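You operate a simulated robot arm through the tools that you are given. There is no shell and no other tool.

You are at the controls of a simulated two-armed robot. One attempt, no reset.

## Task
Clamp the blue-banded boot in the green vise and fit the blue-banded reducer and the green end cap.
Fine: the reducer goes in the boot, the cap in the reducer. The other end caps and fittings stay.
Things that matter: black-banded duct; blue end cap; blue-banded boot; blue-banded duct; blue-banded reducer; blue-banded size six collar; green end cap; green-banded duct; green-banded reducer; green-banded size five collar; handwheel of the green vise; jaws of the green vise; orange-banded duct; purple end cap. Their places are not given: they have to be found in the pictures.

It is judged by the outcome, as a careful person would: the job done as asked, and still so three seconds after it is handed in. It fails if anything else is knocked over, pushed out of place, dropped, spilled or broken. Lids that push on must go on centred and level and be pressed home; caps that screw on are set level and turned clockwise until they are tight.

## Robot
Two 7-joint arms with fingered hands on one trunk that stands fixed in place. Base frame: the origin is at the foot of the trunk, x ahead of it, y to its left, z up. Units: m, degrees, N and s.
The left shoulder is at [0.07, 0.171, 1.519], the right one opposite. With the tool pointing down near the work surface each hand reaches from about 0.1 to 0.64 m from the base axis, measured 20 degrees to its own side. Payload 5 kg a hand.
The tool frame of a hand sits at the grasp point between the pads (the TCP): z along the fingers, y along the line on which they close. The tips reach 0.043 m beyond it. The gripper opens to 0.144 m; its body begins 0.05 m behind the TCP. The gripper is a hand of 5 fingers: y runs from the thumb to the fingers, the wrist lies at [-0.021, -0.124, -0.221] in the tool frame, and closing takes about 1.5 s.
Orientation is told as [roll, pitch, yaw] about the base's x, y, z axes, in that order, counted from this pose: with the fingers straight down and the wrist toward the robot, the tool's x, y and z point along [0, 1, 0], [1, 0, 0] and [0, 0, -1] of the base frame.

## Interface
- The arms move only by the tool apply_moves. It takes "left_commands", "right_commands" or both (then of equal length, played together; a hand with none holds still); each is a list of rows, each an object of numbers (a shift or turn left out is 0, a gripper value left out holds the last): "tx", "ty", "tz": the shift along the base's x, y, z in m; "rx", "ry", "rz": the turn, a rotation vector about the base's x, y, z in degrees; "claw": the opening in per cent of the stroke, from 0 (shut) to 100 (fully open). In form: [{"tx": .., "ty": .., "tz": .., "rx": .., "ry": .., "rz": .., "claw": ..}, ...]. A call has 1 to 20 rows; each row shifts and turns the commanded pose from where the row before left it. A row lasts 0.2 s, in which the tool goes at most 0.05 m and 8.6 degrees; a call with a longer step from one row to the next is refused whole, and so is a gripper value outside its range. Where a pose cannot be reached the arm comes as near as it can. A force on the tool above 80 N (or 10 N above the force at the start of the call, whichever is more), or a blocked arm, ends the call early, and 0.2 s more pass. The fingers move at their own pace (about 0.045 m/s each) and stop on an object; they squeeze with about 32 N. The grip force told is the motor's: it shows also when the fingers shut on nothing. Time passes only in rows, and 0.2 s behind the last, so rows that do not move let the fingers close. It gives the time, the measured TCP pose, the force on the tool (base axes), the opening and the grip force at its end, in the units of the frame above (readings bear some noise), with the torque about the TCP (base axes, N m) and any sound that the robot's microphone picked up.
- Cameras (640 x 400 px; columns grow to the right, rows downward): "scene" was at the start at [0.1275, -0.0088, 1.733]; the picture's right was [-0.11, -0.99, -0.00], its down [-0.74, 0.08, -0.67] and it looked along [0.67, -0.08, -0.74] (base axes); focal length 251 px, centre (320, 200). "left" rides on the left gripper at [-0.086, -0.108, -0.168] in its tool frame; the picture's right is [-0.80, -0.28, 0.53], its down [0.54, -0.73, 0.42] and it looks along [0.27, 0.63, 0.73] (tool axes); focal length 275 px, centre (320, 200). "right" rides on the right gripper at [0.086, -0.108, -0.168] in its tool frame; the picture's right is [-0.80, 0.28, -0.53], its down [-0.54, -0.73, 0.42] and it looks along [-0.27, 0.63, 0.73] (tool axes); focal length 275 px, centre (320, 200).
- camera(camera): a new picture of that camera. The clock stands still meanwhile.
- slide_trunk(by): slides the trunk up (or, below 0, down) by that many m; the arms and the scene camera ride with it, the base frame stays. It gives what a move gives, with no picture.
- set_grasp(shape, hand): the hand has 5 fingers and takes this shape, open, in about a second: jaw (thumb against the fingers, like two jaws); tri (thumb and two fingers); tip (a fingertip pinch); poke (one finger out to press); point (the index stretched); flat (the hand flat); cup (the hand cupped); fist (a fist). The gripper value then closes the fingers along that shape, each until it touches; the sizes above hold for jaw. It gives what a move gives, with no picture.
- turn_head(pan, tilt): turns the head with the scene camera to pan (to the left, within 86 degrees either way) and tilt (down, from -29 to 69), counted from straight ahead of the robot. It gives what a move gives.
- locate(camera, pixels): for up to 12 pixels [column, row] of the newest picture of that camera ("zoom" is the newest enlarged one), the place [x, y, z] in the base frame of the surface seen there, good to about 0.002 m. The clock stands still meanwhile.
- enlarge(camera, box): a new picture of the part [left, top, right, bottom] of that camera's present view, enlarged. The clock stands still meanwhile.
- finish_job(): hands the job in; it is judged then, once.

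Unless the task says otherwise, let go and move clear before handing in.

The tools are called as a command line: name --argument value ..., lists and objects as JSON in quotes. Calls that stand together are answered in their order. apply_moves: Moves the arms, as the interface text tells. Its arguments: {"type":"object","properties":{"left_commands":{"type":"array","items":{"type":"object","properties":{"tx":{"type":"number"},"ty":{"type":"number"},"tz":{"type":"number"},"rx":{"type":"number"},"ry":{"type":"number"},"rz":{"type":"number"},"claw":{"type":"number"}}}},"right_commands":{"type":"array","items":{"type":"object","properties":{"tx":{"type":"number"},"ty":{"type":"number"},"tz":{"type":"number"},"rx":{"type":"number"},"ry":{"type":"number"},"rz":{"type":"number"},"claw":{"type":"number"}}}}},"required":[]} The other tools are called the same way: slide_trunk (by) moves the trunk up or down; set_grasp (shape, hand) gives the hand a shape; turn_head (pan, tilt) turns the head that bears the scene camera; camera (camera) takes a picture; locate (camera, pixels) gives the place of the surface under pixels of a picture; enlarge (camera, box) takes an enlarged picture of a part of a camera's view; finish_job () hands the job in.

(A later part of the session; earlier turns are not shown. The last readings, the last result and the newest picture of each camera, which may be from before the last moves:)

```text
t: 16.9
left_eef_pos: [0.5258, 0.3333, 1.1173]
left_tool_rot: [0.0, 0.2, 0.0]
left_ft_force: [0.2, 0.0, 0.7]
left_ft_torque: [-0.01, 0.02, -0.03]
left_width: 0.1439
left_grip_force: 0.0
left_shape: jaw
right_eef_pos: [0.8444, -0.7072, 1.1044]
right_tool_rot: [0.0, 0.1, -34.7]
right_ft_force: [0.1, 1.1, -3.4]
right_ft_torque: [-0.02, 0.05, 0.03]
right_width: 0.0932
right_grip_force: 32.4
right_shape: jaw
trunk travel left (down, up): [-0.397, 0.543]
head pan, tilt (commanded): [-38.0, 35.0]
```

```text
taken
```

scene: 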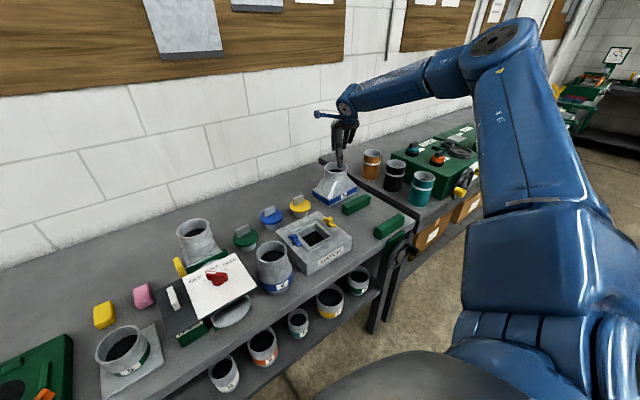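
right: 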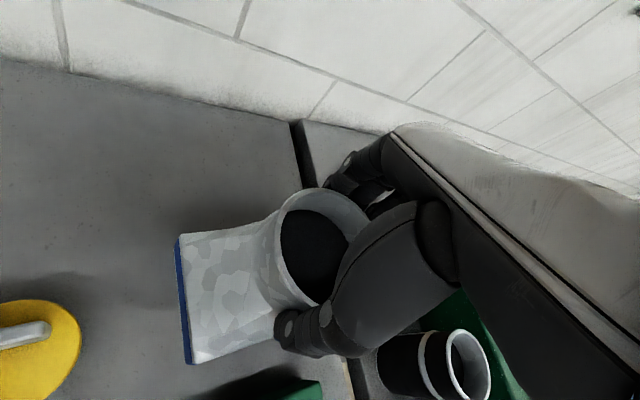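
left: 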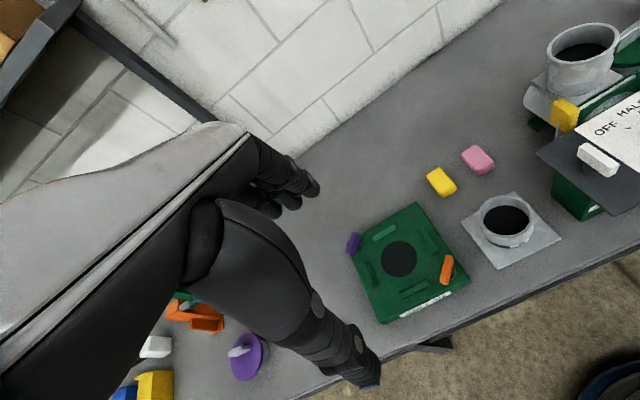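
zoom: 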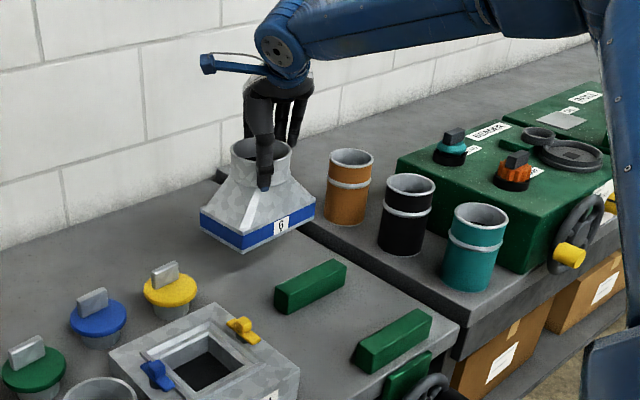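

The boot is lifted cleanly (bottom near z 0.96, above the jaws at 0.924). I'll carry it back toward the robot over the rear jaw to x≈0.616 and square it up by -2.8°.

apply_moves --right_commands '[{"tx": -0.02, "rz": -0.4}, {"tx": -0.03, "rz": -0.4}, {"tx": -0.03, "rz": -0.4}, {"tx": -0.03, "rz": -0.4}, {"tx": -0.03, "rz": -0.4}, {"tx": -0.03, "ty": -0.001, "rz": -0.4}, {"tx": -0.03, "ty": -0.001, "rz": -0.4}, {"tx": -0.0285, "ty": -0.001}, {}, {}]'

camera --camera "scene"

camera --camera "right"

enlarge --camera "scene" --box '[310, 110, 450, 280]'

```text
t: 19.1
left_eef_pos: [0.5249, 0.3315, 1.1184]
left_tool_rot: [0.0, 0.2, 0.0]
left_ft_force: [0.7, -0.8, 1.2]
left_ft_torque: [0.0, 0.01, 0.01]
left_width: 0.144
left_grip_force: 0.1
left_shape: jaw
right_eef_pos: [0.613, -0.7101, 1.1]
right_tool_rot: [-0.1, 0.1, -37.6]
right_ft_force: [0.1, -0.3, -2.0]
right_ft_torque: [-0.01, 0.1, 0.0]
right_width: 0.0919
right_grip_force: 31.9
right_shape: jaw
trunk travel left (down, up): [-0.397, 0.543]
head pan, tilt (commanded): [-38.0, 35.0]
```

```text
taken
```

scene: 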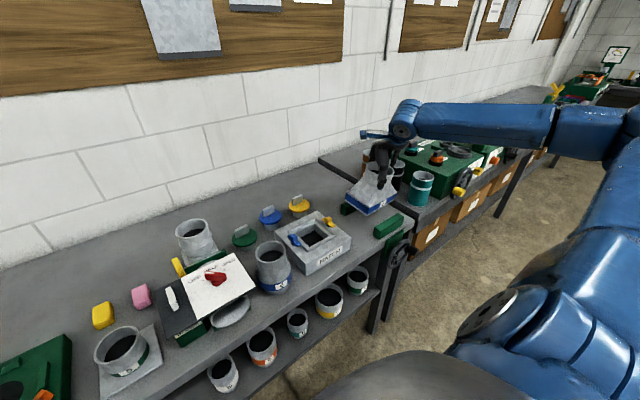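

```text
taken
```

right: 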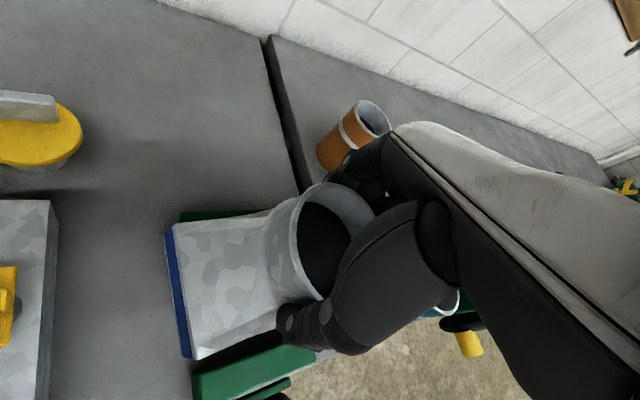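

```text
2.35 times, centred on (380, 195) of scene
```

zoom: 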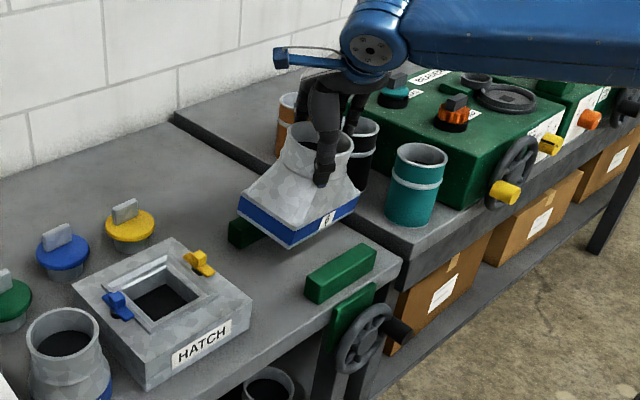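

The boot hangs over the vise. I'll measure its base corners and rim to see whether it is level and centred.

locate --camera "zoom" --pixels '[[240, 195], [291, 232], [358, 190], [241, 205], [291, 245], [358, 203], [325, 222], [282, 140], [300, 172], [352, 145], [300, 132], [318, 200]]'

enlarge --camera "right" --box '[150, 160, 390, 400]'

locate --camera "zoom" --pixels '[[25, 130], [60, 350], [38, 115], [72, 345], [240, 300], [230, 105], [255, 75], [300, 45], [350, 75], [250, 150], [255, 190], [85, 395]]'

```text
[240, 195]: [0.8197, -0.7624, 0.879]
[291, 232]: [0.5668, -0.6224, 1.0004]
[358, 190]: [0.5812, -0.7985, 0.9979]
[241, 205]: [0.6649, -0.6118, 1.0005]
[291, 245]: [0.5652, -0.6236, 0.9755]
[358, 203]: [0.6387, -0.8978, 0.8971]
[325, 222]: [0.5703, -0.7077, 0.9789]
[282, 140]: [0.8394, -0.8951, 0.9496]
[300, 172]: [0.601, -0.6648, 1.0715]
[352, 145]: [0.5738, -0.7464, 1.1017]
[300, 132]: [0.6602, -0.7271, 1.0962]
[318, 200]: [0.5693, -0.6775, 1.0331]
```

```text
1.67 times, centred on (270, 280) of right
```

zoom: 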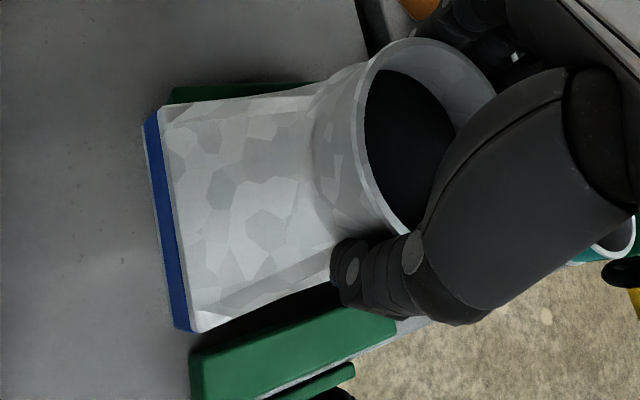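

```text
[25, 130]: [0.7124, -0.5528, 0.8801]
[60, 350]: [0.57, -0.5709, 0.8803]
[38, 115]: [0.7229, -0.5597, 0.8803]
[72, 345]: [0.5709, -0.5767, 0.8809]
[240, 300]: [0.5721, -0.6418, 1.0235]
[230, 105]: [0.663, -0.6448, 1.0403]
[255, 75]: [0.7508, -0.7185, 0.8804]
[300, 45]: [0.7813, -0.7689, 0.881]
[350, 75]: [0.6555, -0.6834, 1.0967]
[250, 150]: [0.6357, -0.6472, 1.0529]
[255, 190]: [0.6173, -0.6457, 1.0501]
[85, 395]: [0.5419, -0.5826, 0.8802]
```

locate --camera "zoom" --pixels '[[152, 130], [178, 320], [164, 112], [194, 328], [162, 125], [190, 320], [200, 330], [330, 270], [180, 108], [300, 95], [250, 312], [170, 250]]'

```text
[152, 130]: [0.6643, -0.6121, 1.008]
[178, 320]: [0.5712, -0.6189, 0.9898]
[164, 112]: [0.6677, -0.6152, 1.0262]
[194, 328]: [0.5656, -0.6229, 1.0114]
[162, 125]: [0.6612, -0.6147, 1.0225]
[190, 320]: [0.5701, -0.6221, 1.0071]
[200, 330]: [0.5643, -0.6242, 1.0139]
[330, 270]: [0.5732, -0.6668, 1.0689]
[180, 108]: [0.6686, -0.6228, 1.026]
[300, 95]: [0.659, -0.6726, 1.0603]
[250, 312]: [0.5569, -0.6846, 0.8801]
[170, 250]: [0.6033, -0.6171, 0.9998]
```

The left-rear top corner reads z≈1.026 and left-front ≈1.012, so the boot has tipped a little about the grip axis. I'll zoom in to measure the tilt precisely before lowering.

enlarge --camera "scene" --box '[335, 140, 415, 240]'

```text
4.00 times, centred on (375, 190) of scene
```

zoom: 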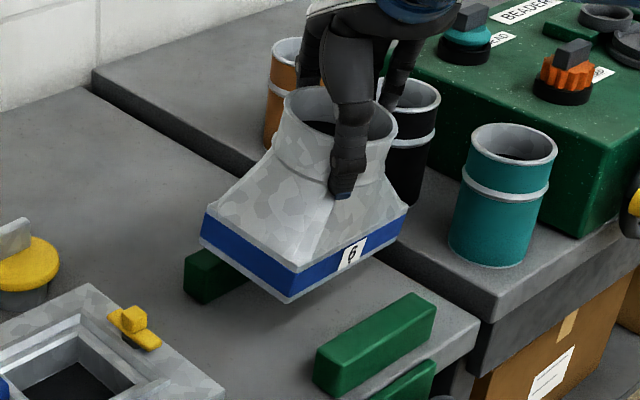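

locate --camera "zoom" --pixels '[[207, 206], [297, 266], [400, 205], [202, 240], [288, 300], [404, 228], [212, 200], [300, 260], [286, 100], [395, 130], [340, 90], [300, 125]]'

```text
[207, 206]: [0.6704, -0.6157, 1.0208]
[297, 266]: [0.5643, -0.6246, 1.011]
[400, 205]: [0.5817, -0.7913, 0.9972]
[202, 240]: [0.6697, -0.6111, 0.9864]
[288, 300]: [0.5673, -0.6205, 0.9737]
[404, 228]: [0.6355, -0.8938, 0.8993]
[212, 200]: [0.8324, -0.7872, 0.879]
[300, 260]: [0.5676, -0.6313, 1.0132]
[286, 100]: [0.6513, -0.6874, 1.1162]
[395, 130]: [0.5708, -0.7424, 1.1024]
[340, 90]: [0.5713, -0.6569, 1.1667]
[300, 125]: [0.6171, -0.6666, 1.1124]
```

Corner heights (rear-left 1.021, front-left 1.011, front-right 0.997) give about 7° of tip about the grip axis and +5° yaw. I'll turn the hand to cancel both before lowering.

apply_moves --right_commands '[{"rz": -1.5}, {"rz": -2}, {"rz": -1.8}, {"rx": -1.7, "ry": 1.6}, {"rx": -1.7, "ry": 1.6}, {"rx": -1.7, "ry": 1.6}, {}, {}]'

enlarge --camera "scene" --box '[335, 140, 415, 240]'

```text
t: 20.9
left_eef_pos: [0.5257, 0.3321, 1.118]
left_tool_rot: [0.0, 0.2, -0.1]
left_ft_force: [-0.1, -0.2, -0.7]
left_ft_torque: [0.01, 0.0, 0.02]
left_width: 0.1434
left_grip_force: 0.0
left_shape: jaw
right_eef_pos: [0.6161, -0.71, 1.1038]
right_tool_rot: [-7.0, 0.0, -42.9]
right_ft_force: [-0.7, 0.0, -3.3]
right_ft_torque: [0.0, 0.02, -0.03]
right_width: 0.0922
right_grip_force: 32.2
right_shape: jaw
trunk travel left (down, up): [-0.397, 0.543]
head pan, tilt (commanded): [-38.0, 35.0]
```

```text
4.00 times, centred on (375, 190) of scene
```

zoom: 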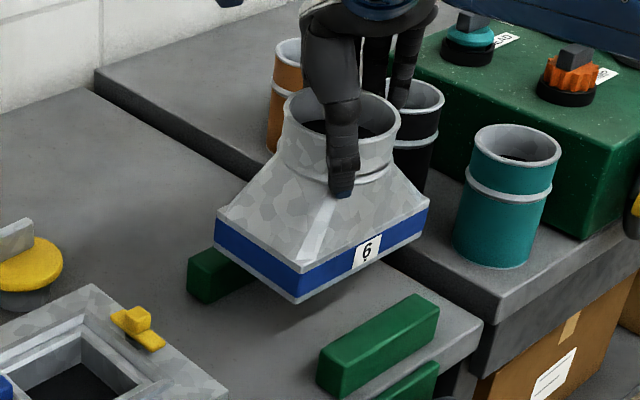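

locate --camera "zoom" --pixels '[[219, 215], [302, 272], [424, 206], [215, 250], [296, 302], [427, 228], [284, 112], [398, 120], [345, 92], [300, 295], [360, 270], [260, 275]]'

```text
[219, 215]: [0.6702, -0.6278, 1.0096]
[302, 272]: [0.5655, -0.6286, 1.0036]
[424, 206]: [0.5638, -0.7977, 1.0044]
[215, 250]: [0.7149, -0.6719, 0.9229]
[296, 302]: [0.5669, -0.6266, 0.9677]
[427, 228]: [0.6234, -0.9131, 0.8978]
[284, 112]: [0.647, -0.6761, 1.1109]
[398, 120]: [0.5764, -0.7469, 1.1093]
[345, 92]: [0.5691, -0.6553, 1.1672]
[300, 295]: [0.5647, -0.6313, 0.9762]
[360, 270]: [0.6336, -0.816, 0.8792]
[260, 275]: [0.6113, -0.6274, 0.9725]
```

The boot is now square and level (top corners all near 1.004–1.010), centred at about (0.6175,-0.714) between the jaws. I'll lower it gently to the bench.

apply_moves --right_commands '[{"tz": -0.015}, {"tz": -0.02}, {"tz": -0.02}, {"tz": -0.012}, {"tz": -0.005}, {}, {}]'

enlarge --camera "scene" --box '[335, 140, 415, 240]'

```text
t: 22.5
left_eef_pos: [0.5254, 0.3313, 1.1172]
left_tool_rot: [-0.1, 0.2, 0.0]
left_ft_force: [0.3, 0.3, -0.2]
left_ft_torque: [0.03, 0.0, 0.02]
left_width: 0.1438
left_grip_force: 0.1
left_shape: jaw
right_eef_pos: [0.6168, -0.7106, 1.0311]
right_tool_rot: [-6.9, 0.0, -42.9]
right_ft_force: [0.6, -1.0, -3.6]
right_ft_torque: [-0.01, 0.05, -0.01]
right_width: 0.092
right_grip_force: 31.7
right_shape: jaw
trunk travel left (down, up): [-0.397, 0.543]
head pan, tilt (commanded): [-38.0, 35.0]
```

```text
4.00 times, centred on (375, 190) of scene
```

zoom: 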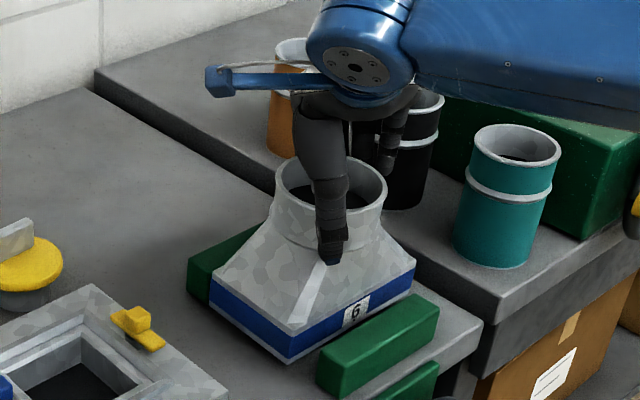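

apply_moves --right_commands '[{"tz": -0.002}, {"tz": -0.002}, {"tz": -0.002}, {}, {}]'

enlarge --camera "scene" --box '[335, 140, 415, 240]'

locate --camera "zoom" --pixels '[[215, 283], [290, 335], [412, 270], [288, 360], [210, 300], [275, 190], [386, 195], [320, 335], [250, 330]]'

```text
t: 23.7
left_eef_pos: [0.5251, 0.3319, 1.1176]
left_tool_rot: [-0.1, 0.2, -0.1]
left_ft_force: [-0.3, 0.3, -0.5]
left_ft_torque: [0.0, 0.02, 0.0]
left_width: 0.1438
left_grip_force: 0.0
left_shape: jaw
right_eef_pos: [0.6158, -0.7097, 1.0259]
right_tool_rot: [-7.0, 0.1, -42.8]
right_ft_force: [0.1, 0.3, -4.2]
right_ft_torque: [0.02, 0.0, -0.01]
right_width: 0.0922
right_grip_force: 31.8
right_shape: jaw
trunk travel left (down, up): [-0.397, 0.543]
head pan, tilt (commanded): [-38.0, 35.0]
```

```text
4.00 times, centred on (375, 190) of scene
```

zoom: 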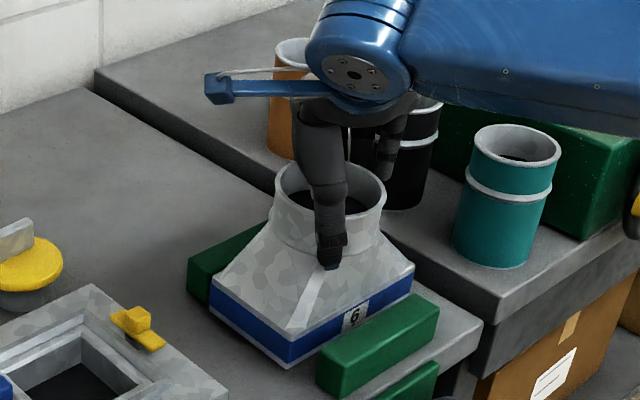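

```text
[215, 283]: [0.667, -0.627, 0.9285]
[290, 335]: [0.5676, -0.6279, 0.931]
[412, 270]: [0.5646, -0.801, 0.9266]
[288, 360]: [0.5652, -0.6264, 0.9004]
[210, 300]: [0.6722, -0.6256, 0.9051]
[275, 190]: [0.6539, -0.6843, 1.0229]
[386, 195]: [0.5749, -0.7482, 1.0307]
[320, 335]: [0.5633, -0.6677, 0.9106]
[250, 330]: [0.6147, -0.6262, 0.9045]
```

Top corners read 0.927–0.931, so about 2–4 mm remain. I'll lower a little more till contact.

apply_moves --right_commands '[{"tz": -0.002}, {}, {"tz": -0.002}, {}, {}]'

```text
t: 24.9
left_eef_pos: [0.5233, 0.3331, 1.1179]
left_tool_rot: [0.0, 0.2, 0.0]
left_ft_force: [-0.4, -0.1, -0.6]
left_ft_torque: [0.01, 0.01, 0.0]
left_width: 0.1435
left_grip_force: 0.1
left_shape: jaw
right_eef_pos: [0.6161, -0.7114, 1.0209]
right_tool_rot: [-7.0, 0.1, -42.9]
right_ft_force: [0.3, -0.6, -4.3]
right_ft_torque: [0.01, 0.0, -0.04]
right_width: 0.0921
right_grip_force: 32.4
right_shape: jaw
trunk travel left (down, up): [-0.397, 0.543]
head pan, tilt (commanded): [-38.0, 35.0]
```

apply_moves --right_commands '[{"tz": -0.002}, {}, {}]'

enlarge --camera "scene" --box '[335, 140, 415, 240]'

locate --camera "zoom" --pixels '[[215, 285], [290, 337], [412, 272], [288, 360], [250, 308], [350, 304], [300, 331]]'

```text
t: 25.7
left_eef_pos: [0.5249, 0.3318, 1.1178]
left_tool_rot: [0.1, 0.3, 0.0]
left_ft_force: [-0.4, -0.7, 0.6]
left_ft_torque: [0.0, 0.02, 0.03]
left_width: 0.1439
left_grip_force: 0.1
left_shape: jaw
right_eef_pos: [0.6154, -0.7109, 1.0194]
right_tool_rot: [-7.0, 0.0, -42.9]
right_ft_force: [0.8, 0.7, -3.5]
right_ft_torque: [0.02, 0.02, 0.03]
right_width: 0.0923
right_grip_force: 32.0
right_shape: jaw
trunk travel left (down, up): [-0.397, 0.543]
head pan, tilt (commanded): [-38.0, 35.0]
```

```text
4.00 times, centred on (375, 190) of scene
```

zoom: 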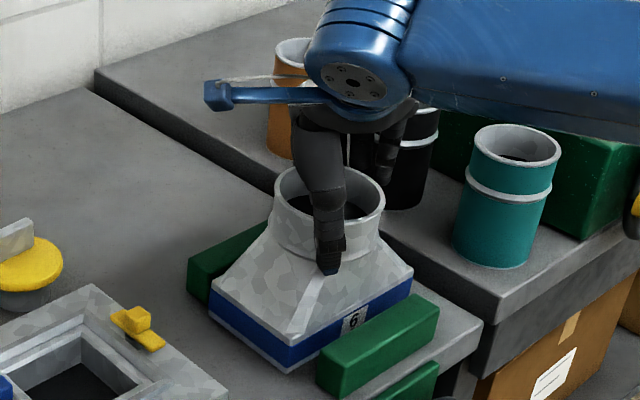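

```text
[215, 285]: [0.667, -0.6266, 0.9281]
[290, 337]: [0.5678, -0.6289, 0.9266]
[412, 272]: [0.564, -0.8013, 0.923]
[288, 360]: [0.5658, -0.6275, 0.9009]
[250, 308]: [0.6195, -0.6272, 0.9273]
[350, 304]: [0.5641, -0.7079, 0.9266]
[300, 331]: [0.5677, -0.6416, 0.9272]
```

apply_moves --right_commands '[{"tz": -0.002}, {}, {}]'

apply_moves --right_commands '[{"tz": -0.002}, {}, {}]'

```text
t: 26.5
left_eef_pos: [0.525, 0.3324, 1.1192]
left_tool_rot: [0.0, 0.1, 0.0]
left_ft_force: [-0.9, 0.0, -0.1]
left_ft_torque: [0.03, 0.01, 0.01]
left_width: 0.1437
left_grip_force: 0.0
left_shape: jaw
right_eef_pos: [0.6156, -0.7104, 1.0172]
right_tool_rot: [-7.0, 0.1, -42.9]
right_ft_force: [0.2, -0.2, -2.6]
right_ft_torque: [0.05, 0.03, 0.05]
right_width: 0.0916
right_grip_force: 31.6
right_shape: jaw
trunk travel left (down, up): [-0.397, 0.543]
head pan, tilt (commanded): [-38.0, 35.0]
```

```text
t: 27.3
left_eef_pos: [0.5234, 0.3339, 1.1174]
left_tool_rot: [0.0, 0.3, -0.1]
left_ft_force: [0.3, -0.8, -0.6]
left_ft_torque: [0.01, 0.03, 0.01]
left_width: 0.1436
left_grip_force: 0.0
left_shape: jaw
right_eef_pos: [0.6158, -0.7104, 1.0171]
right_tool_rot: [-6.9, 0.0, -43.0]
right_ft_force: [2.7, -1.0, 5.2]
right_ft_torque: [0.04, 0.07, -0.04]
right_width: 0.0918
right_grip_force: 32.0
right_shape: jaw
trunk travel left (down, up): [-0.397, 0.543]
head pan, tilt (commanded): [-38.0, 35.0]
```

Contact is felt (+5 N), so the boot stands on the bench. I'll open the hand and rise.

apply_moves --right_commands '[{"claw": 100}, {}, {}, {}, {}, {}, {"tz": 0.02}, {"tz": 0.04}, {"tz": 0.04}, {"tz": 0.04}, {}]'

enlarge --camera "scene" --box '[335, 140, 415, 240]'

```text
t: 29.7
left_eef_pos: [0.5254, 0.3323, 1.1183]
left_tool_rot: [0.0, 0.1, 0.0]
left_ft_force: [0.3, 0.3, 0.5]
left_ft_torque: [-0.01, -0.01, -0.01]
left_width: 0.1437
left_grip_force: 0.1
left_shape: jaw
right_eef_pos: [0.6155, -0.7094, 1.1558]
right_tool_rot: [-6.9, 0.0, -42.9]
right_ft_force: [0.3, 0.2, 0.6]
right_ft_torque: [0.02, 0.0, -0.02]
right_width: 0.1437
right_grip_force: 0.1
right_shape: jaw
trunk travel left (down, up): [-0.397, 0.543]
head pan, tilt (commanded): [-38.0, 35.0]
```

```text
4.00 times, centred on (375, 190) of scene
```

zoom: 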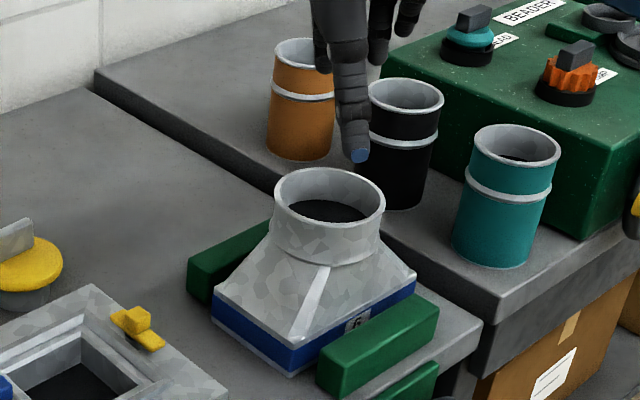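

The boot stands squarely between the jaws. Now I'll level the hand, draw it back in front of the bench and get a close look at the handwheel.

apply_moves --right_commands '[{"tx": -0.035, "ty": 0.014, "rx": 1.7, "ry": -1.6}, {"tx": -0.038, "ty": 0.016, "rx": 1.7, "ry": -1.6}, {"tx": -0.038, "ty": 0.016, "rx": 1.7, "ry": -1.6}, {"tx": -0.038, "ty": 0.016}, {"tx": -0.038, "ty": 0.016}, {"tx": -0.038, "ty": 0.016}, {"tx": -0.038, "ty": 0.016}, {}]'

camera --camera "right"

turn_head --pan -55 --tilt 45

camera --camera "scene"

```text
t: 31.5
left_eef_pos: [0.5255, 0.3323, 1.117]
left_tool_rot: [0.1, 0.2, 0.1]
left_ft_force: [0.0, -0.6, -0.1]
left_ft_torque: [0.02, 0.04, 0.0]
left_width: 0.1441
left_grip_force: 0.1
left_shape: jaw
right_eef_pos: [0.358, -0.6073, 1.1564]
right_tool_rot: [0.0, 0.3, -42.9]
right_ft_force: [0.6, -1.1, 0.4]
right_ft_torque: [0.03, 0.02, -0.01]
right_width: 0.1437
right_grip_force: 0.0
right_shape: jaw
right hand out of reach, approached as far as the arm can: row 7
trunk travel left (down, up): [-0.397, 0.543]
head pan, tilt (commanded): [-38.0, 35.0]
```

```text
taken
```

right: 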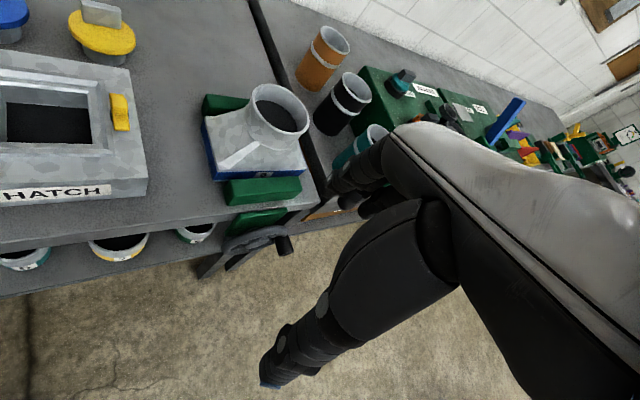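

```text
t: 32.3
left_eef_pos: [0.5238, 0.3328, 1.1187]
left_tool_rot: [-0.1, 0.2, 0.0]
left_ft_force: [0.3, 0.2, -0.4]
left_ft_torque: [-0.03, 0.0, -0.01]
left_width: 0.1439
left_grip_force: 0.0
left_shape: jaw
right_eef_pos: [0.3559, -0.6077, 1.1582]
right_tool_rot: [0.0, 0.2, -42.9]
right_ft_force: [0.3, 0.3, -0.8]
right_ft_torque: [0.03, -0.04, -0.01]
right_width: 0.144
right_grip_force: 0.2
right_shape: jaw
trunk travel left (down, up): [-0.397, 0.543]
head pan, tilt (commanded): [-55.0, 45.0]
```

```text
taken
```

scene: 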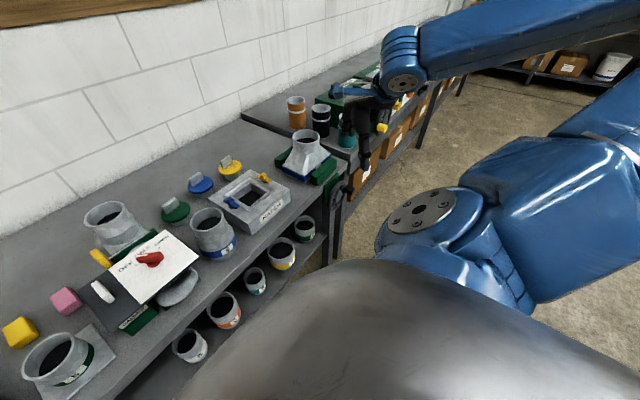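

The handwheel is at (260,245) of the right view with its handle at (283,245). I'll enlarge and measure it.

enlarge --camera "right" --box '[180, 160, 330, 290]'

locate --camera "zoom" --pixels '[[440, 320], [455, 355], [480, 370], [490, 345], [470, 325], [430, 350], [210, 320], [330, 275], [290, 335], [340, 320], [300, 320], [360, 290]]'

```text
3.08 times, centred on (255, 225) of right
```

zoom: 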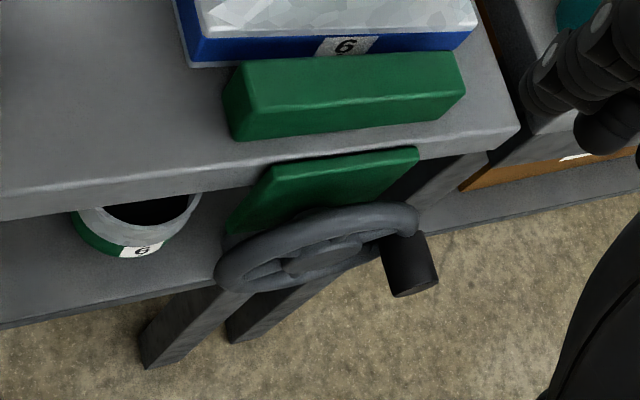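

```text
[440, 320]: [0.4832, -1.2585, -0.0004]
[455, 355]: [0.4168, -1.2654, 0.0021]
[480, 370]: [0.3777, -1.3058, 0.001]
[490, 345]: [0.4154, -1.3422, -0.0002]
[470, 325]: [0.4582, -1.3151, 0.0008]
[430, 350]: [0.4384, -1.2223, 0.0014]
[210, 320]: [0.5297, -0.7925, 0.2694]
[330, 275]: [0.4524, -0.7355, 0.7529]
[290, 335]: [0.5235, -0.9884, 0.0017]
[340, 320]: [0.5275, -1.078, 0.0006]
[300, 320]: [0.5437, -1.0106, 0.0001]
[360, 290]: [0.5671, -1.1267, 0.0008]
```

locate --camera "zoom" --pixels '[[385, 250], [400, 292], [430, 285], [430, 240], [410, 265], [405, 240], [218, 270], [240, 290], [350, 208], [415, 215], [325, 255], [290, 225]]'

enlarge --camera "right" --box '[215, 205, 305, 285]'

```text
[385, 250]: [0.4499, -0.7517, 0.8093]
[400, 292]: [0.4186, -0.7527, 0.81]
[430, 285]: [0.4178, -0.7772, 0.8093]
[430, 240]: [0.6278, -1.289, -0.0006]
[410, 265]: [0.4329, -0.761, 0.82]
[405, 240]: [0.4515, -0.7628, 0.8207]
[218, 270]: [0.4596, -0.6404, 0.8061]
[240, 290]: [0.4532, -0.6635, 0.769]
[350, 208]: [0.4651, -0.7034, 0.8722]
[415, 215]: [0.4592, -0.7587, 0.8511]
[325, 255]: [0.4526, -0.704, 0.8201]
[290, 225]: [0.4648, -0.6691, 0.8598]
```

```text
5.00 times, centred on (260, 245) of right
```

zoom: 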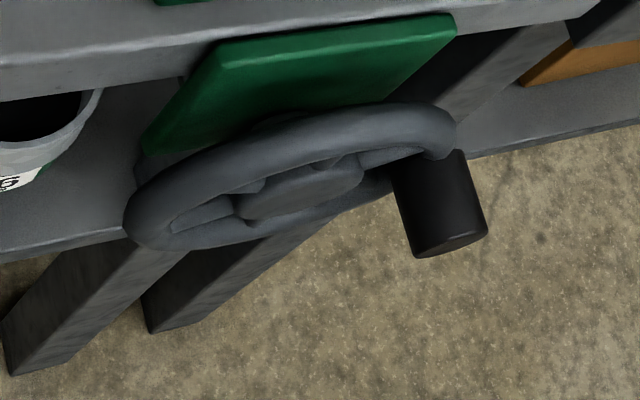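

The handle is a 24 mm cylinder along x from about 0.418 to 0.455 at (y,z)≈(-0.765,0.81), and the wheel centre is about (-0.709,0.81), so a crank radius of ~0.056 m. I'll bring the hand round to point forward (tool z to +x, thumb left, fingers right) in front of the handle, first yawing to -90°.

apply_moves --right_commands '[{"ty": -0.025, "rz": -7.85}, {"ty": -0.025, "rz": -7.85}, {"ty": -0.025, "rz": -7.85}, {"ty": -0.025, "rz": -7.85}, {"ty": -0.025, "rz": -7.85}, {"ty": -0.025, "rz": -7.85}, {}]'

camera --camera "scene"

```text
t: 33.9
left_eef_pos: [0.5242, 0.3333, 1.1179]
left_tool_rot: [0.1, 0.1, 0.0]
left_ft_force: [-0.2, 0.6, 0.4]
left_ft_torque: [-0.01, 0.0, 0.06]
left_width: 0.1436
left_grip_force: 0.1
left_shape: jaw
right_eef_pos: [0.3563, -0.759, 1.159]
right_tool_rot: [-0.1, 0.0, -90.1]
right_ft_force: [0.3, 0.6, 0.0]
right_ft_torque: [-0.01, -0.01, -0.02]
right_width: 0.1437
right_grip_force: 0.1
right_shape: jaw
trunk travel left (down, up): [-0.397, 0.543]
head pan, tilt (commanded): [-55.0, 45.0]
```

```text
taken
```

scene: 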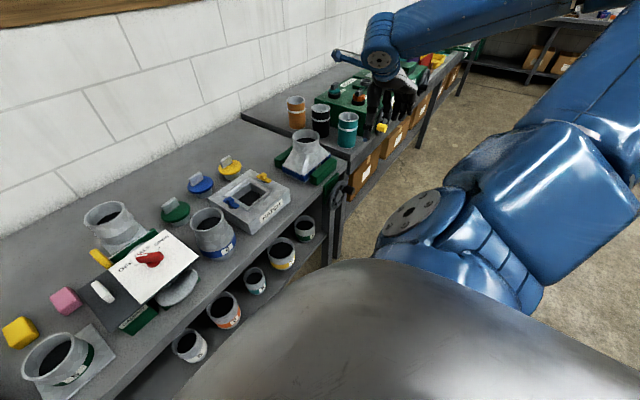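

Hand is at yaw -90°. Now I'll pitch it forward in small steps while lowering, staying well in front of the wheel.

apply_moves --right_commands '[{"tz": -0.015, "ry": -8.2}, {"tz": -0.015, "ry": -8.2}, {"tz": -0.015, "ry": -8.2}, {"tz": -0.015, "ry": -8.2}, {"tz": -0.015, "ry": -8.2}, {"tz": -0.015, "ry": -8.2}, {}]'

camera --camera "scene"

camera --camera "right"

```text
t: 35.5
left_eef_pos: [0.5254, 0.3317, 1.1174]
left_tool_rot: [0.0, 0.3, 0.0]
left_ft_force: [0.6, 0.8, 0.3]
left_ft_torque: [-0.02, -0.03, -0.01]
left_width: 0.144
left_grip_force: 0.1
left_shape: jaw
right_eef_pos: [0.3585, -0.7565, 1.0684]
right_tool_rot: [49.2, 0.0, -89.9]
right_ft_force: [0.3, 0.1, -1.4]
right_ft_torque: [0.01, -0.02, -0.04]
right_width: 0.1439
right_grip_force: 0.1
right_shape: jaw
trunk travel left (down, up): [-0.397, 0.543]
head pan, tilt (commanded): [-55.0, 45.0]
```

```text
taken
```

scene: 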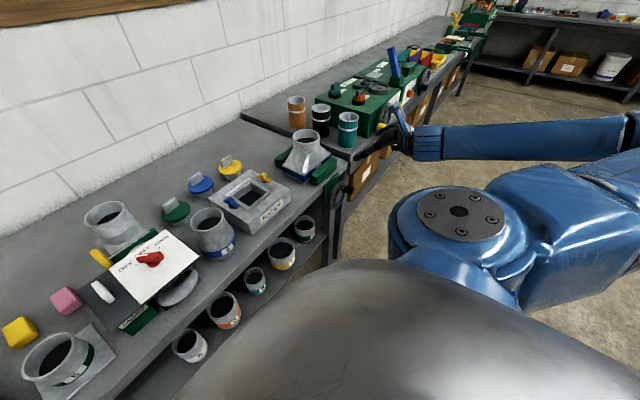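

```text
taken
```

right: 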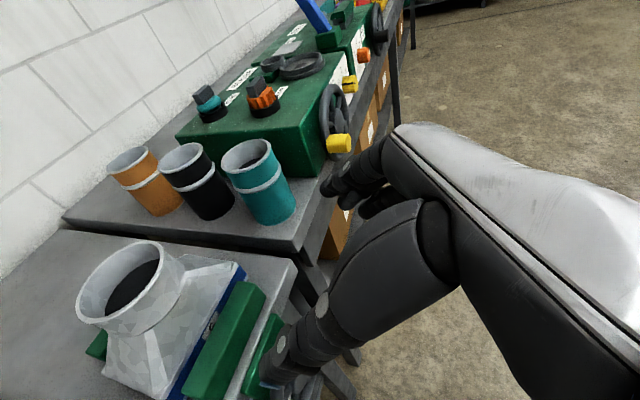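

apply_moves --right_commands '[{"tx": -0.003, "tz": -0.02, "ry": -8.16}, {"tx": -0.003, "tz": -0.02, "ry": -8.16}, {"tx": -0.003, "tz": -0.02, "ry": -8.16}, {"tx": -0.003, "tz": -0.02, "ry": -8.16}, {"tx": -0.003, "tz": -0.02, "ry": -8.16}, {}]'

camera --camera "scene"

camera --camera "right"

```text
t: 36.9
left_eef_pos: [0.5228, 0.3342, 1.1182]
left_tool_rot: [-0.2, 0.1, 0.1]
left_ft_force: [-0.2, 0.4, -0.6]
left_ft_torque: [-0.02, -0.02, 0.01]
left_width: 0.1438
left_grip_force: 0.0
left_shape: jaw
right_eef_pos: [0.441, -0.7885, 1.0289]
right_tool_rot: [88.6, 0.4, -89.9]
right_ft_force: [-0.6, -0.1, 0.4]
right_ft_torque: [0.01, 0.01, 0.0]
right_width: 0.1441
right_grip_force: 0.1
right_shape: jaw
right hand out of reach, approached as far as the arm can: row 4, 5
trunk travel left (down, up): [-0.397, 0.543]
head pan, tilt (commanded): [-55.0, 45.0]
```

```text
taken
```

scene: 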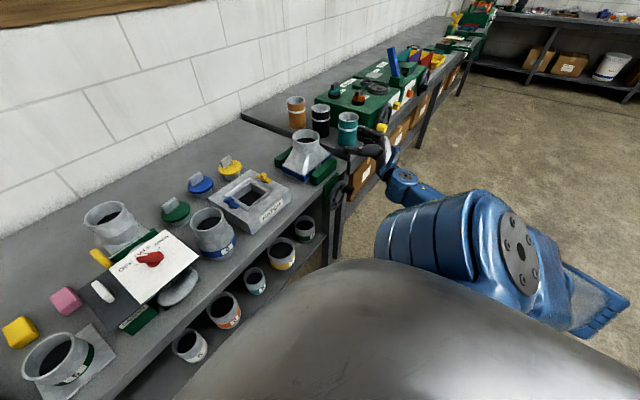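

```text
taken
```

right: 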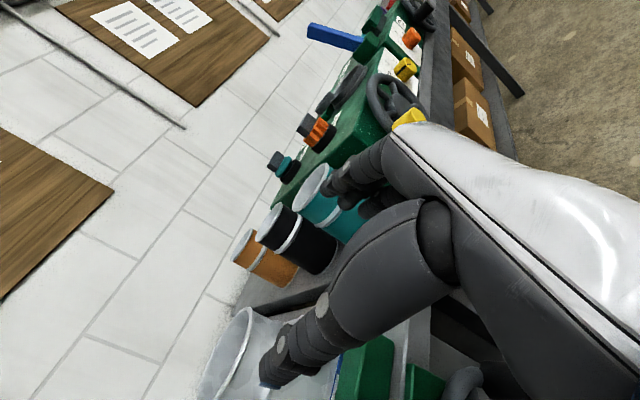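

The forward-pointing pose isn't reachable there (the hand stopped at (0.441,-0.7885,1.029)). I'll back out of it and use a straight-down hand instead, which did reach at yaw -90°.

apply_moves --right_commands '[{"tx": 0.003, "tz": 0.02, "ry": 8.16}, {"tx": 0.003, "tz": 0.02, "ry": 8.16}, {"tx": 0.003, "tz": 0.02, "ry": 8.16}, {"tx": 0.003, "tz": 0.02, "ry": 8.16}, {"tx": 0.003, "tz": 0.02, "ry": 8.16}, {}]'

camera --camera "scene"

```text
t: 38.3
left_eef_pos: [0.5242, 0.332, 1.1179]
left_tool_rot: [0.0, 0.2, 0.0]
left_ft_force: [0.2, -0.2, 0.0]
left_ft_torque: [0.01, -0.02, 0.01]
left_width: 0.1439
left_grip_force: 0.1
left_shape: jaw
right_eef_pos: [0.4555, -0.789, 1.1299]
right_tool_rot: [49.1, 0.0, -90.0]
right_ft_force: [0.7, -0.4, -0.4]
right_ft_torque: [0.03, -0.05, 0.0]
right_width: 0.144
right_grip_force: 0.1
right_shape: jaw
trunk travel left (down, up): [-0.397, 0.543]
head pan, tilt (commanded): [-55.0, 45.0]
```

```text
taken
```

scene: 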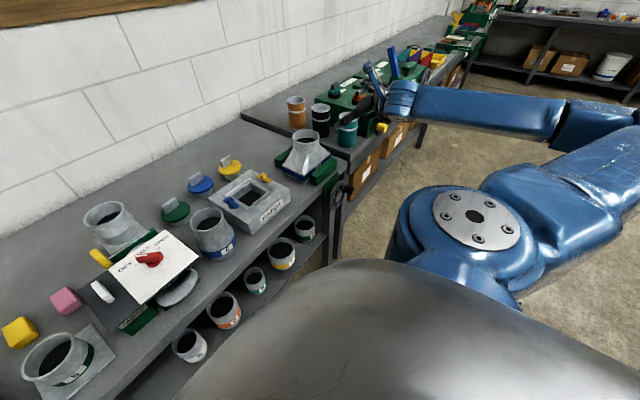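

The arm is back to a comfortable pose. I'll straighten the hand to point down, place it in front of and above the handle, and shape it as "tri".

apply_moves --right_commands '[{"tx": -0.012, "ty": 0.004, "ry": 8.18}, {"tx": -0.012, "ty": 0.004, "ry": 8.18}, {"tx": -0.012, "ty": 0.004, "ry": 8.18}, {"tx": -0.012, "ty": 0.004, "ry": 8.18}, {"tx": -0.012, "ty": 0.004, "ry": 8.18}, {"tx": -0.005, "ty": 0.004, "ry": 8.18}, {}]'

set_grasp --hand "right" --shape "tri"

camera --camera "right"

camera --camera "scene"

```text
t: 39.9
left_eef_pos: [0.5241, 0.3326, 1.1179]
left_tool_rot: [0.0, 0.1, 0.0]
left_ft_force: [0.1, 0.4, 0.4]
left_ft_torque: [0.01, -0.01, 0.02]
left_width: 0.1439
left_grip_force: 0.0
left_shape: jaw
right_eef_pos: [0.3889, -0.7652, 1.1289]
right_tool_rot: [0.1, -0.1, -90.1]
right_ft_force: [0.1, 0.0, 0.0]
right_ft_torque: [-0.01, 0.0, 0.0]
right_width: 0.1438
right_grip_force: 0.0
right_shape: jaw
trunk travel left (down, up): [-0.397, 0.543]
head pan, tilt (commanded): [-55.0, 45.0]
```

```text
t: 40.8
left_eef_pos: [0.5246, 0.3332, 1.1196]
left_tool_rot: [0.0, 0.2, 0.0]
left_ft_force: [0.3, -0.8, 0.4]
left_ft_torque: [0.02, -0.01, 0.0]
left_width: 0.1439
left_grip_force: 0.1
left_shape: jaw
right_eef_pos: [0.391, -0.7664, 1.1291]
right_tool_rot: [0.2, 0.1, -89.9]
right_ft_force: [0.2, -0.1, -0.6]
right_ft_torque: [0.01, 0.02, 0.0]
right_width: 0.1439
right_grip_force: 0.0
right_shape: tri
trunk travel left (down, up): [-0.397, 0.543]
head pan, tilt (commanded): [-55.0, 45.0]
```

```text
taken
```

right: 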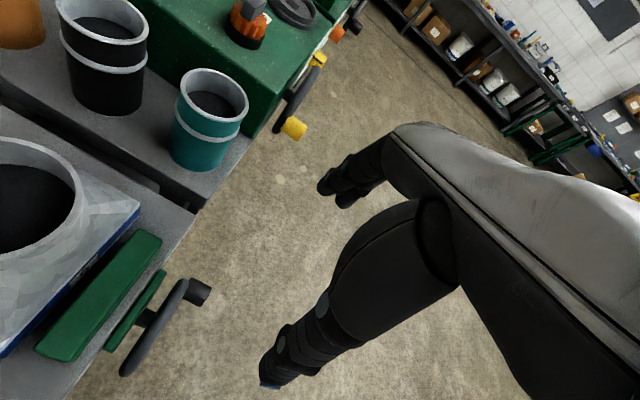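

```text
taken
```

scene: 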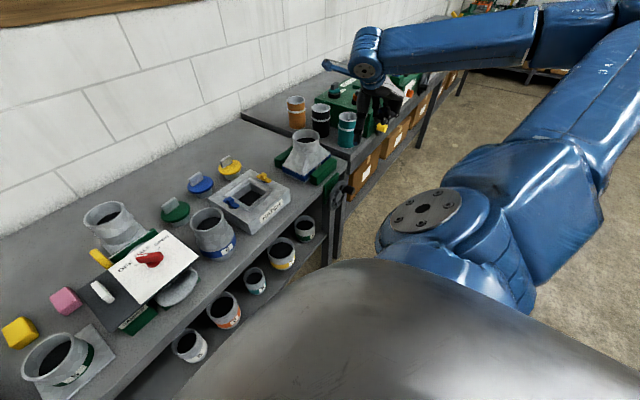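

In "tri" shape I see the thumb tip at (270,378) and the two fingertips at (327,185) and (345,200). I'll measure where they sit relative to the TCP and take the handle's place again from this clear view.

locate --camera "right" --pixels '[[268, 375], [285, 345], [325, 185], [345, 200], [330, 200], [345, 165], [203, 288], [192, 285], [200, 298], [207, 292], [150, 335], [180, 290]]'

enlarge --camera "right" --box '[100, 250, 240, 380]'

```text
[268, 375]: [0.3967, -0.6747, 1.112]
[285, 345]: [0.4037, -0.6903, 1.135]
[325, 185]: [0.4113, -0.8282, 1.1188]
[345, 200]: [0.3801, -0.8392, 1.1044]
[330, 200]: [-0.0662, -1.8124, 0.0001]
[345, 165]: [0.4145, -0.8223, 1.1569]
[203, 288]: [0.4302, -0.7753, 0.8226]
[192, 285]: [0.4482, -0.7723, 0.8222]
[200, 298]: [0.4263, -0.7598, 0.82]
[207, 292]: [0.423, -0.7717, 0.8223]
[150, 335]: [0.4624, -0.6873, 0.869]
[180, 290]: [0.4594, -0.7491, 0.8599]
```

```text
3.08 times, centred on (170, 315) of right
```

zoom: 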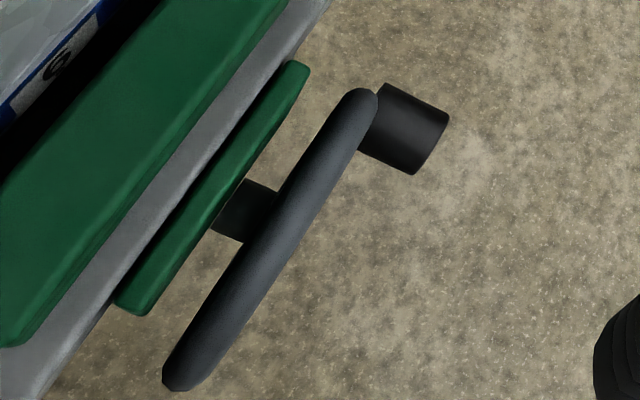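

locate --camera "zoom" --pixels '[[390, 95], [440, 118], [405, 165], [370, 145], [405, 128], [420, 130], [390, 130], [360, 100], [180, 375], [285, 235], [245, 210], [300, 75]]'

```text
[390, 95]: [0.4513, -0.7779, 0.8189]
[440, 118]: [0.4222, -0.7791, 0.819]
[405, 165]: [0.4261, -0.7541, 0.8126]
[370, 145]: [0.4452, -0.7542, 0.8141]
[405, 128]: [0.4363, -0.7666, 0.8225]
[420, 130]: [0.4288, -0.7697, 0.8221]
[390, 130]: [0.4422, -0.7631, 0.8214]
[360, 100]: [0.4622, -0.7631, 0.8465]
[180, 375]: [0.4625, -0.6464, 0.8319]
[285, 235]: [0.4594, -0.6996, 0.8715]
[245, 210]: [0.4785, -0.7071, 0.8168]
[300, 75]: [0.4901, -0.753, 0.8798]
```

Handle centre is at (y,z)=(-0.7665,0.81), spanning x 0.418–0.453, top z 0.8225. I'll check the "tip" shape to see whether the thumb opposes the index more directly.

set_grasp --hand "right" --shape "tip"

apply_moves --right_commands '[{"claw": 25}, {}, {}, {}, {}, {}, {}]'

camera --camera "right"

```text
t: 41.7
left_eef_pos: [0.5253, 0.3323, 1.1177]
left_tool_rot: [0.0, 0.3, 0.0]
left_ft_force: [0.4, 0.8, 0.5]
left_ft_torque: [0.01, -0.01, -0.01]
left_width: 0.1439
left_grip_force: 0.0
left_shape: jaw
right_eef_pos: [0.39, -0.7655, 1.1296]
right_tool_rot: [0.1, 0.0, -90.0]
right_ft_force: [0.5, -0.7, 0.4]
right_ft_torque: [0.01, 0.03, 0.02]
right_width: 0.1439
right_grip_force: 0.1
right_shape: tip
trunk travel left (down, up): [-0.397, 0.543]
head pan, tilt (commanded): [-55.0, 45.0]
```

```text
t: 43.3
left_eef_pos: [0.5251, 0.3332, 1.1175]
left_tool_rot: [0.0, 0.2, 0.0]
left_ft_force: [-0.6, -0.2, 0.2]
left_ft_torque: [0.03, 0.02, -0.02]
left_width: 0.1437
left_grip_force: 0.1
left_shape: jaw
right_eef_pos: [0.39, -0.7668, 1.1298]
right_tool_rot: [0.1, 0.0, -90.0]
right_ft_force: [0.3, 0.2, 0.0]
right_ft_torque: [0.01, 0.03, -0.05]
right_width: 0.0365
right_grip_force: 0.0
right_shape: tip
trunk travel left (down, up): [-0.397, 0.543]
head pan, tilt (commanded): [-55.0, 45.0]
```

```text
taken
```

right: 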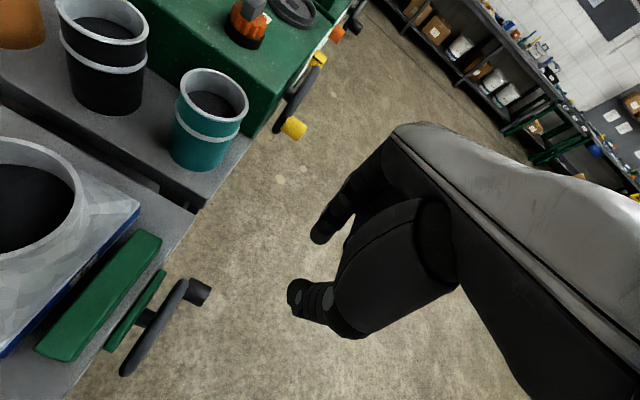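

locate --camera "right" --pixels '[[293, 297], [302, 290], [318, 235], [325, 225], [335, 205], [320, 300], [350, 235], [296, 285], [345, 280], [400, 140]]'

enlarge --camera "right" --box '[260, 140, 420, 350]'

```text
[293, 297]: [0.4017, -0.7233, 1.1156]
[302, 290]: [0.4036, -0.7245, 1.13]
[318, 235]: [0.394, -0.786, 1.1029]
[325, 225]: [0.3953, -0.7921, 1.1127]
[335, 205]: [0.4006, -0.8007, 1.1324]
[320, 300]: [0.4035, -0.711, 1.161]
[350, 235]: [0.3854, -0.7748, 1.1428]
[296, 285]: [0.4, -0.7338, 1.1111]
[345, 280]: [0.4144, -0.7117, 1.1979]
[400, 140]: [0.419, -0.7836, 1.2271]
```

```text
1.90 times, centred on (340, 245) of right
```

zoom: 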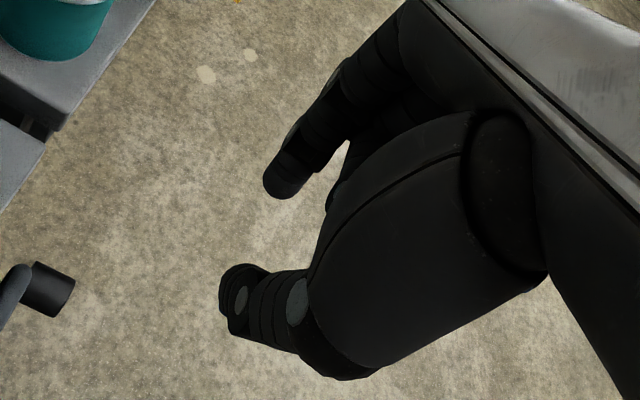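

In "tip" shape the thumb and index meet nearly on the TCP line, which suits the short handle. I'll open it to about 45 %, tilt 8° forward, descend in front of the handle to its height, and then look.

apply_moves --right_commands '[{"tx": -0.005, "ry": -4, "tz": -0.03, "claw": 45}, {"tx": -0.005, "ry": -4, "tz": -0.04}, {"tx": -0.005, "tz": -0.04}, {"tz": -0.04}, {"tz": -0.04}, {"tz": -0.04}, {"tz": -0.04}, {"tz": -0.04}, {}]'

camera --camera "right"

camera --camera "scene"

```text
t: 45.3
left_eef_pos: [0.5243, 0.3332, 1.1173]
left_tool_rot: [-0.2, 0.2, -0.1]
left_ft_force: [-0.2, -0.4, 1.3]
left_ft_torque: [-0.02, -0.03, -0.02]
left_width: 0.1441
left_grip_force: 0.0
left_shape: jaw
right_eef_pos: [0.3751, -0.7663, 0.8207]
right_tool_rot: [8.1, 0.0, -90.0]
right_ft_force: [-0.1, -0.8, 0.3]
right_ft_torque: [-0.03, 0.0, -0.02]
right_width: 0.0641
right_grip_force: 0.1
right_shape: tip
trunk travel left (down, up): [-0.397, 0.543]
head pan, tilt (commanded): [-55.0, 45.0]
```

```text
taken
```

right: 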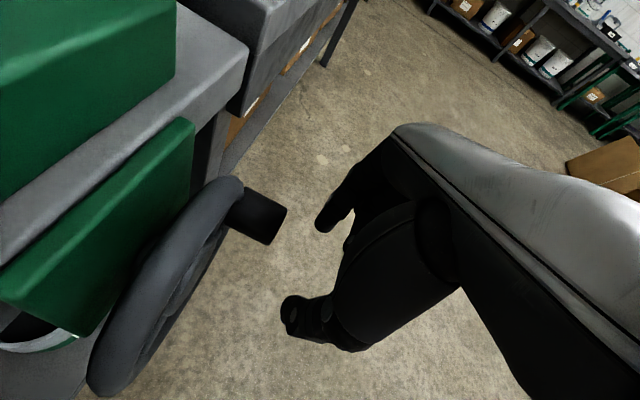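

```text
taken
```

scene: 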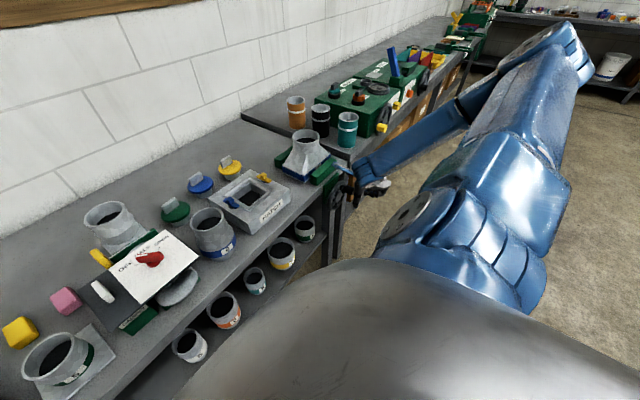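

The hand is right in front of the handle (seen at (255,215) in the right view). I'll check the handle and fingertip places from this close view.

enlarge --camera "right" --box '[200, 150, 360, 350]'

locate --camera "right" --pixels '[[245, 200], [272, 208], [265, 240], [240, 225], [280, 225], [255, 215], [325, 225], [290, 310], [300, 300], [100, 375], [235, 185], [190, 265]]'

```text
2.00 times, centred on (280, 250) of right
```

zoom: 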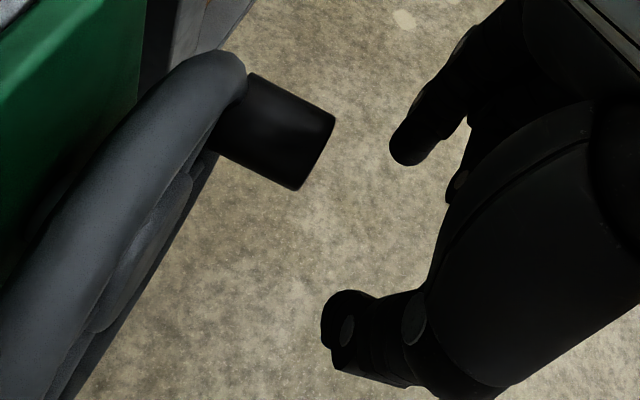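

```text
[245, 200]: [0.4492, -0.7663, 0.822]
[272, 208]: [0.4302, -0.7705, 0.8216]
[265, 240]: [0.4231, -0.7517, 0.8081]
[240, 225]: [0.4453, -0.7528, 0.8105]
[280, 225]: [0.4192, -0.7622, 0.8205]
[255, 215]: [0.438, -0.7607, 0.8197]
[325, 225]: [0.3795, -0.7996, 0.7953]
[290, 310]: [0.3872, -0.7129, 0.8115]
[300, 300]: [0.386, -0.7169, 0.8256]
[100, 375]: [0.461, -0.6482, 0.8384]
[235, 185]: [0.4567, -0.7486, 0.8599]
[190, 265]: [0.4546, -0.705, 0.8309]
```

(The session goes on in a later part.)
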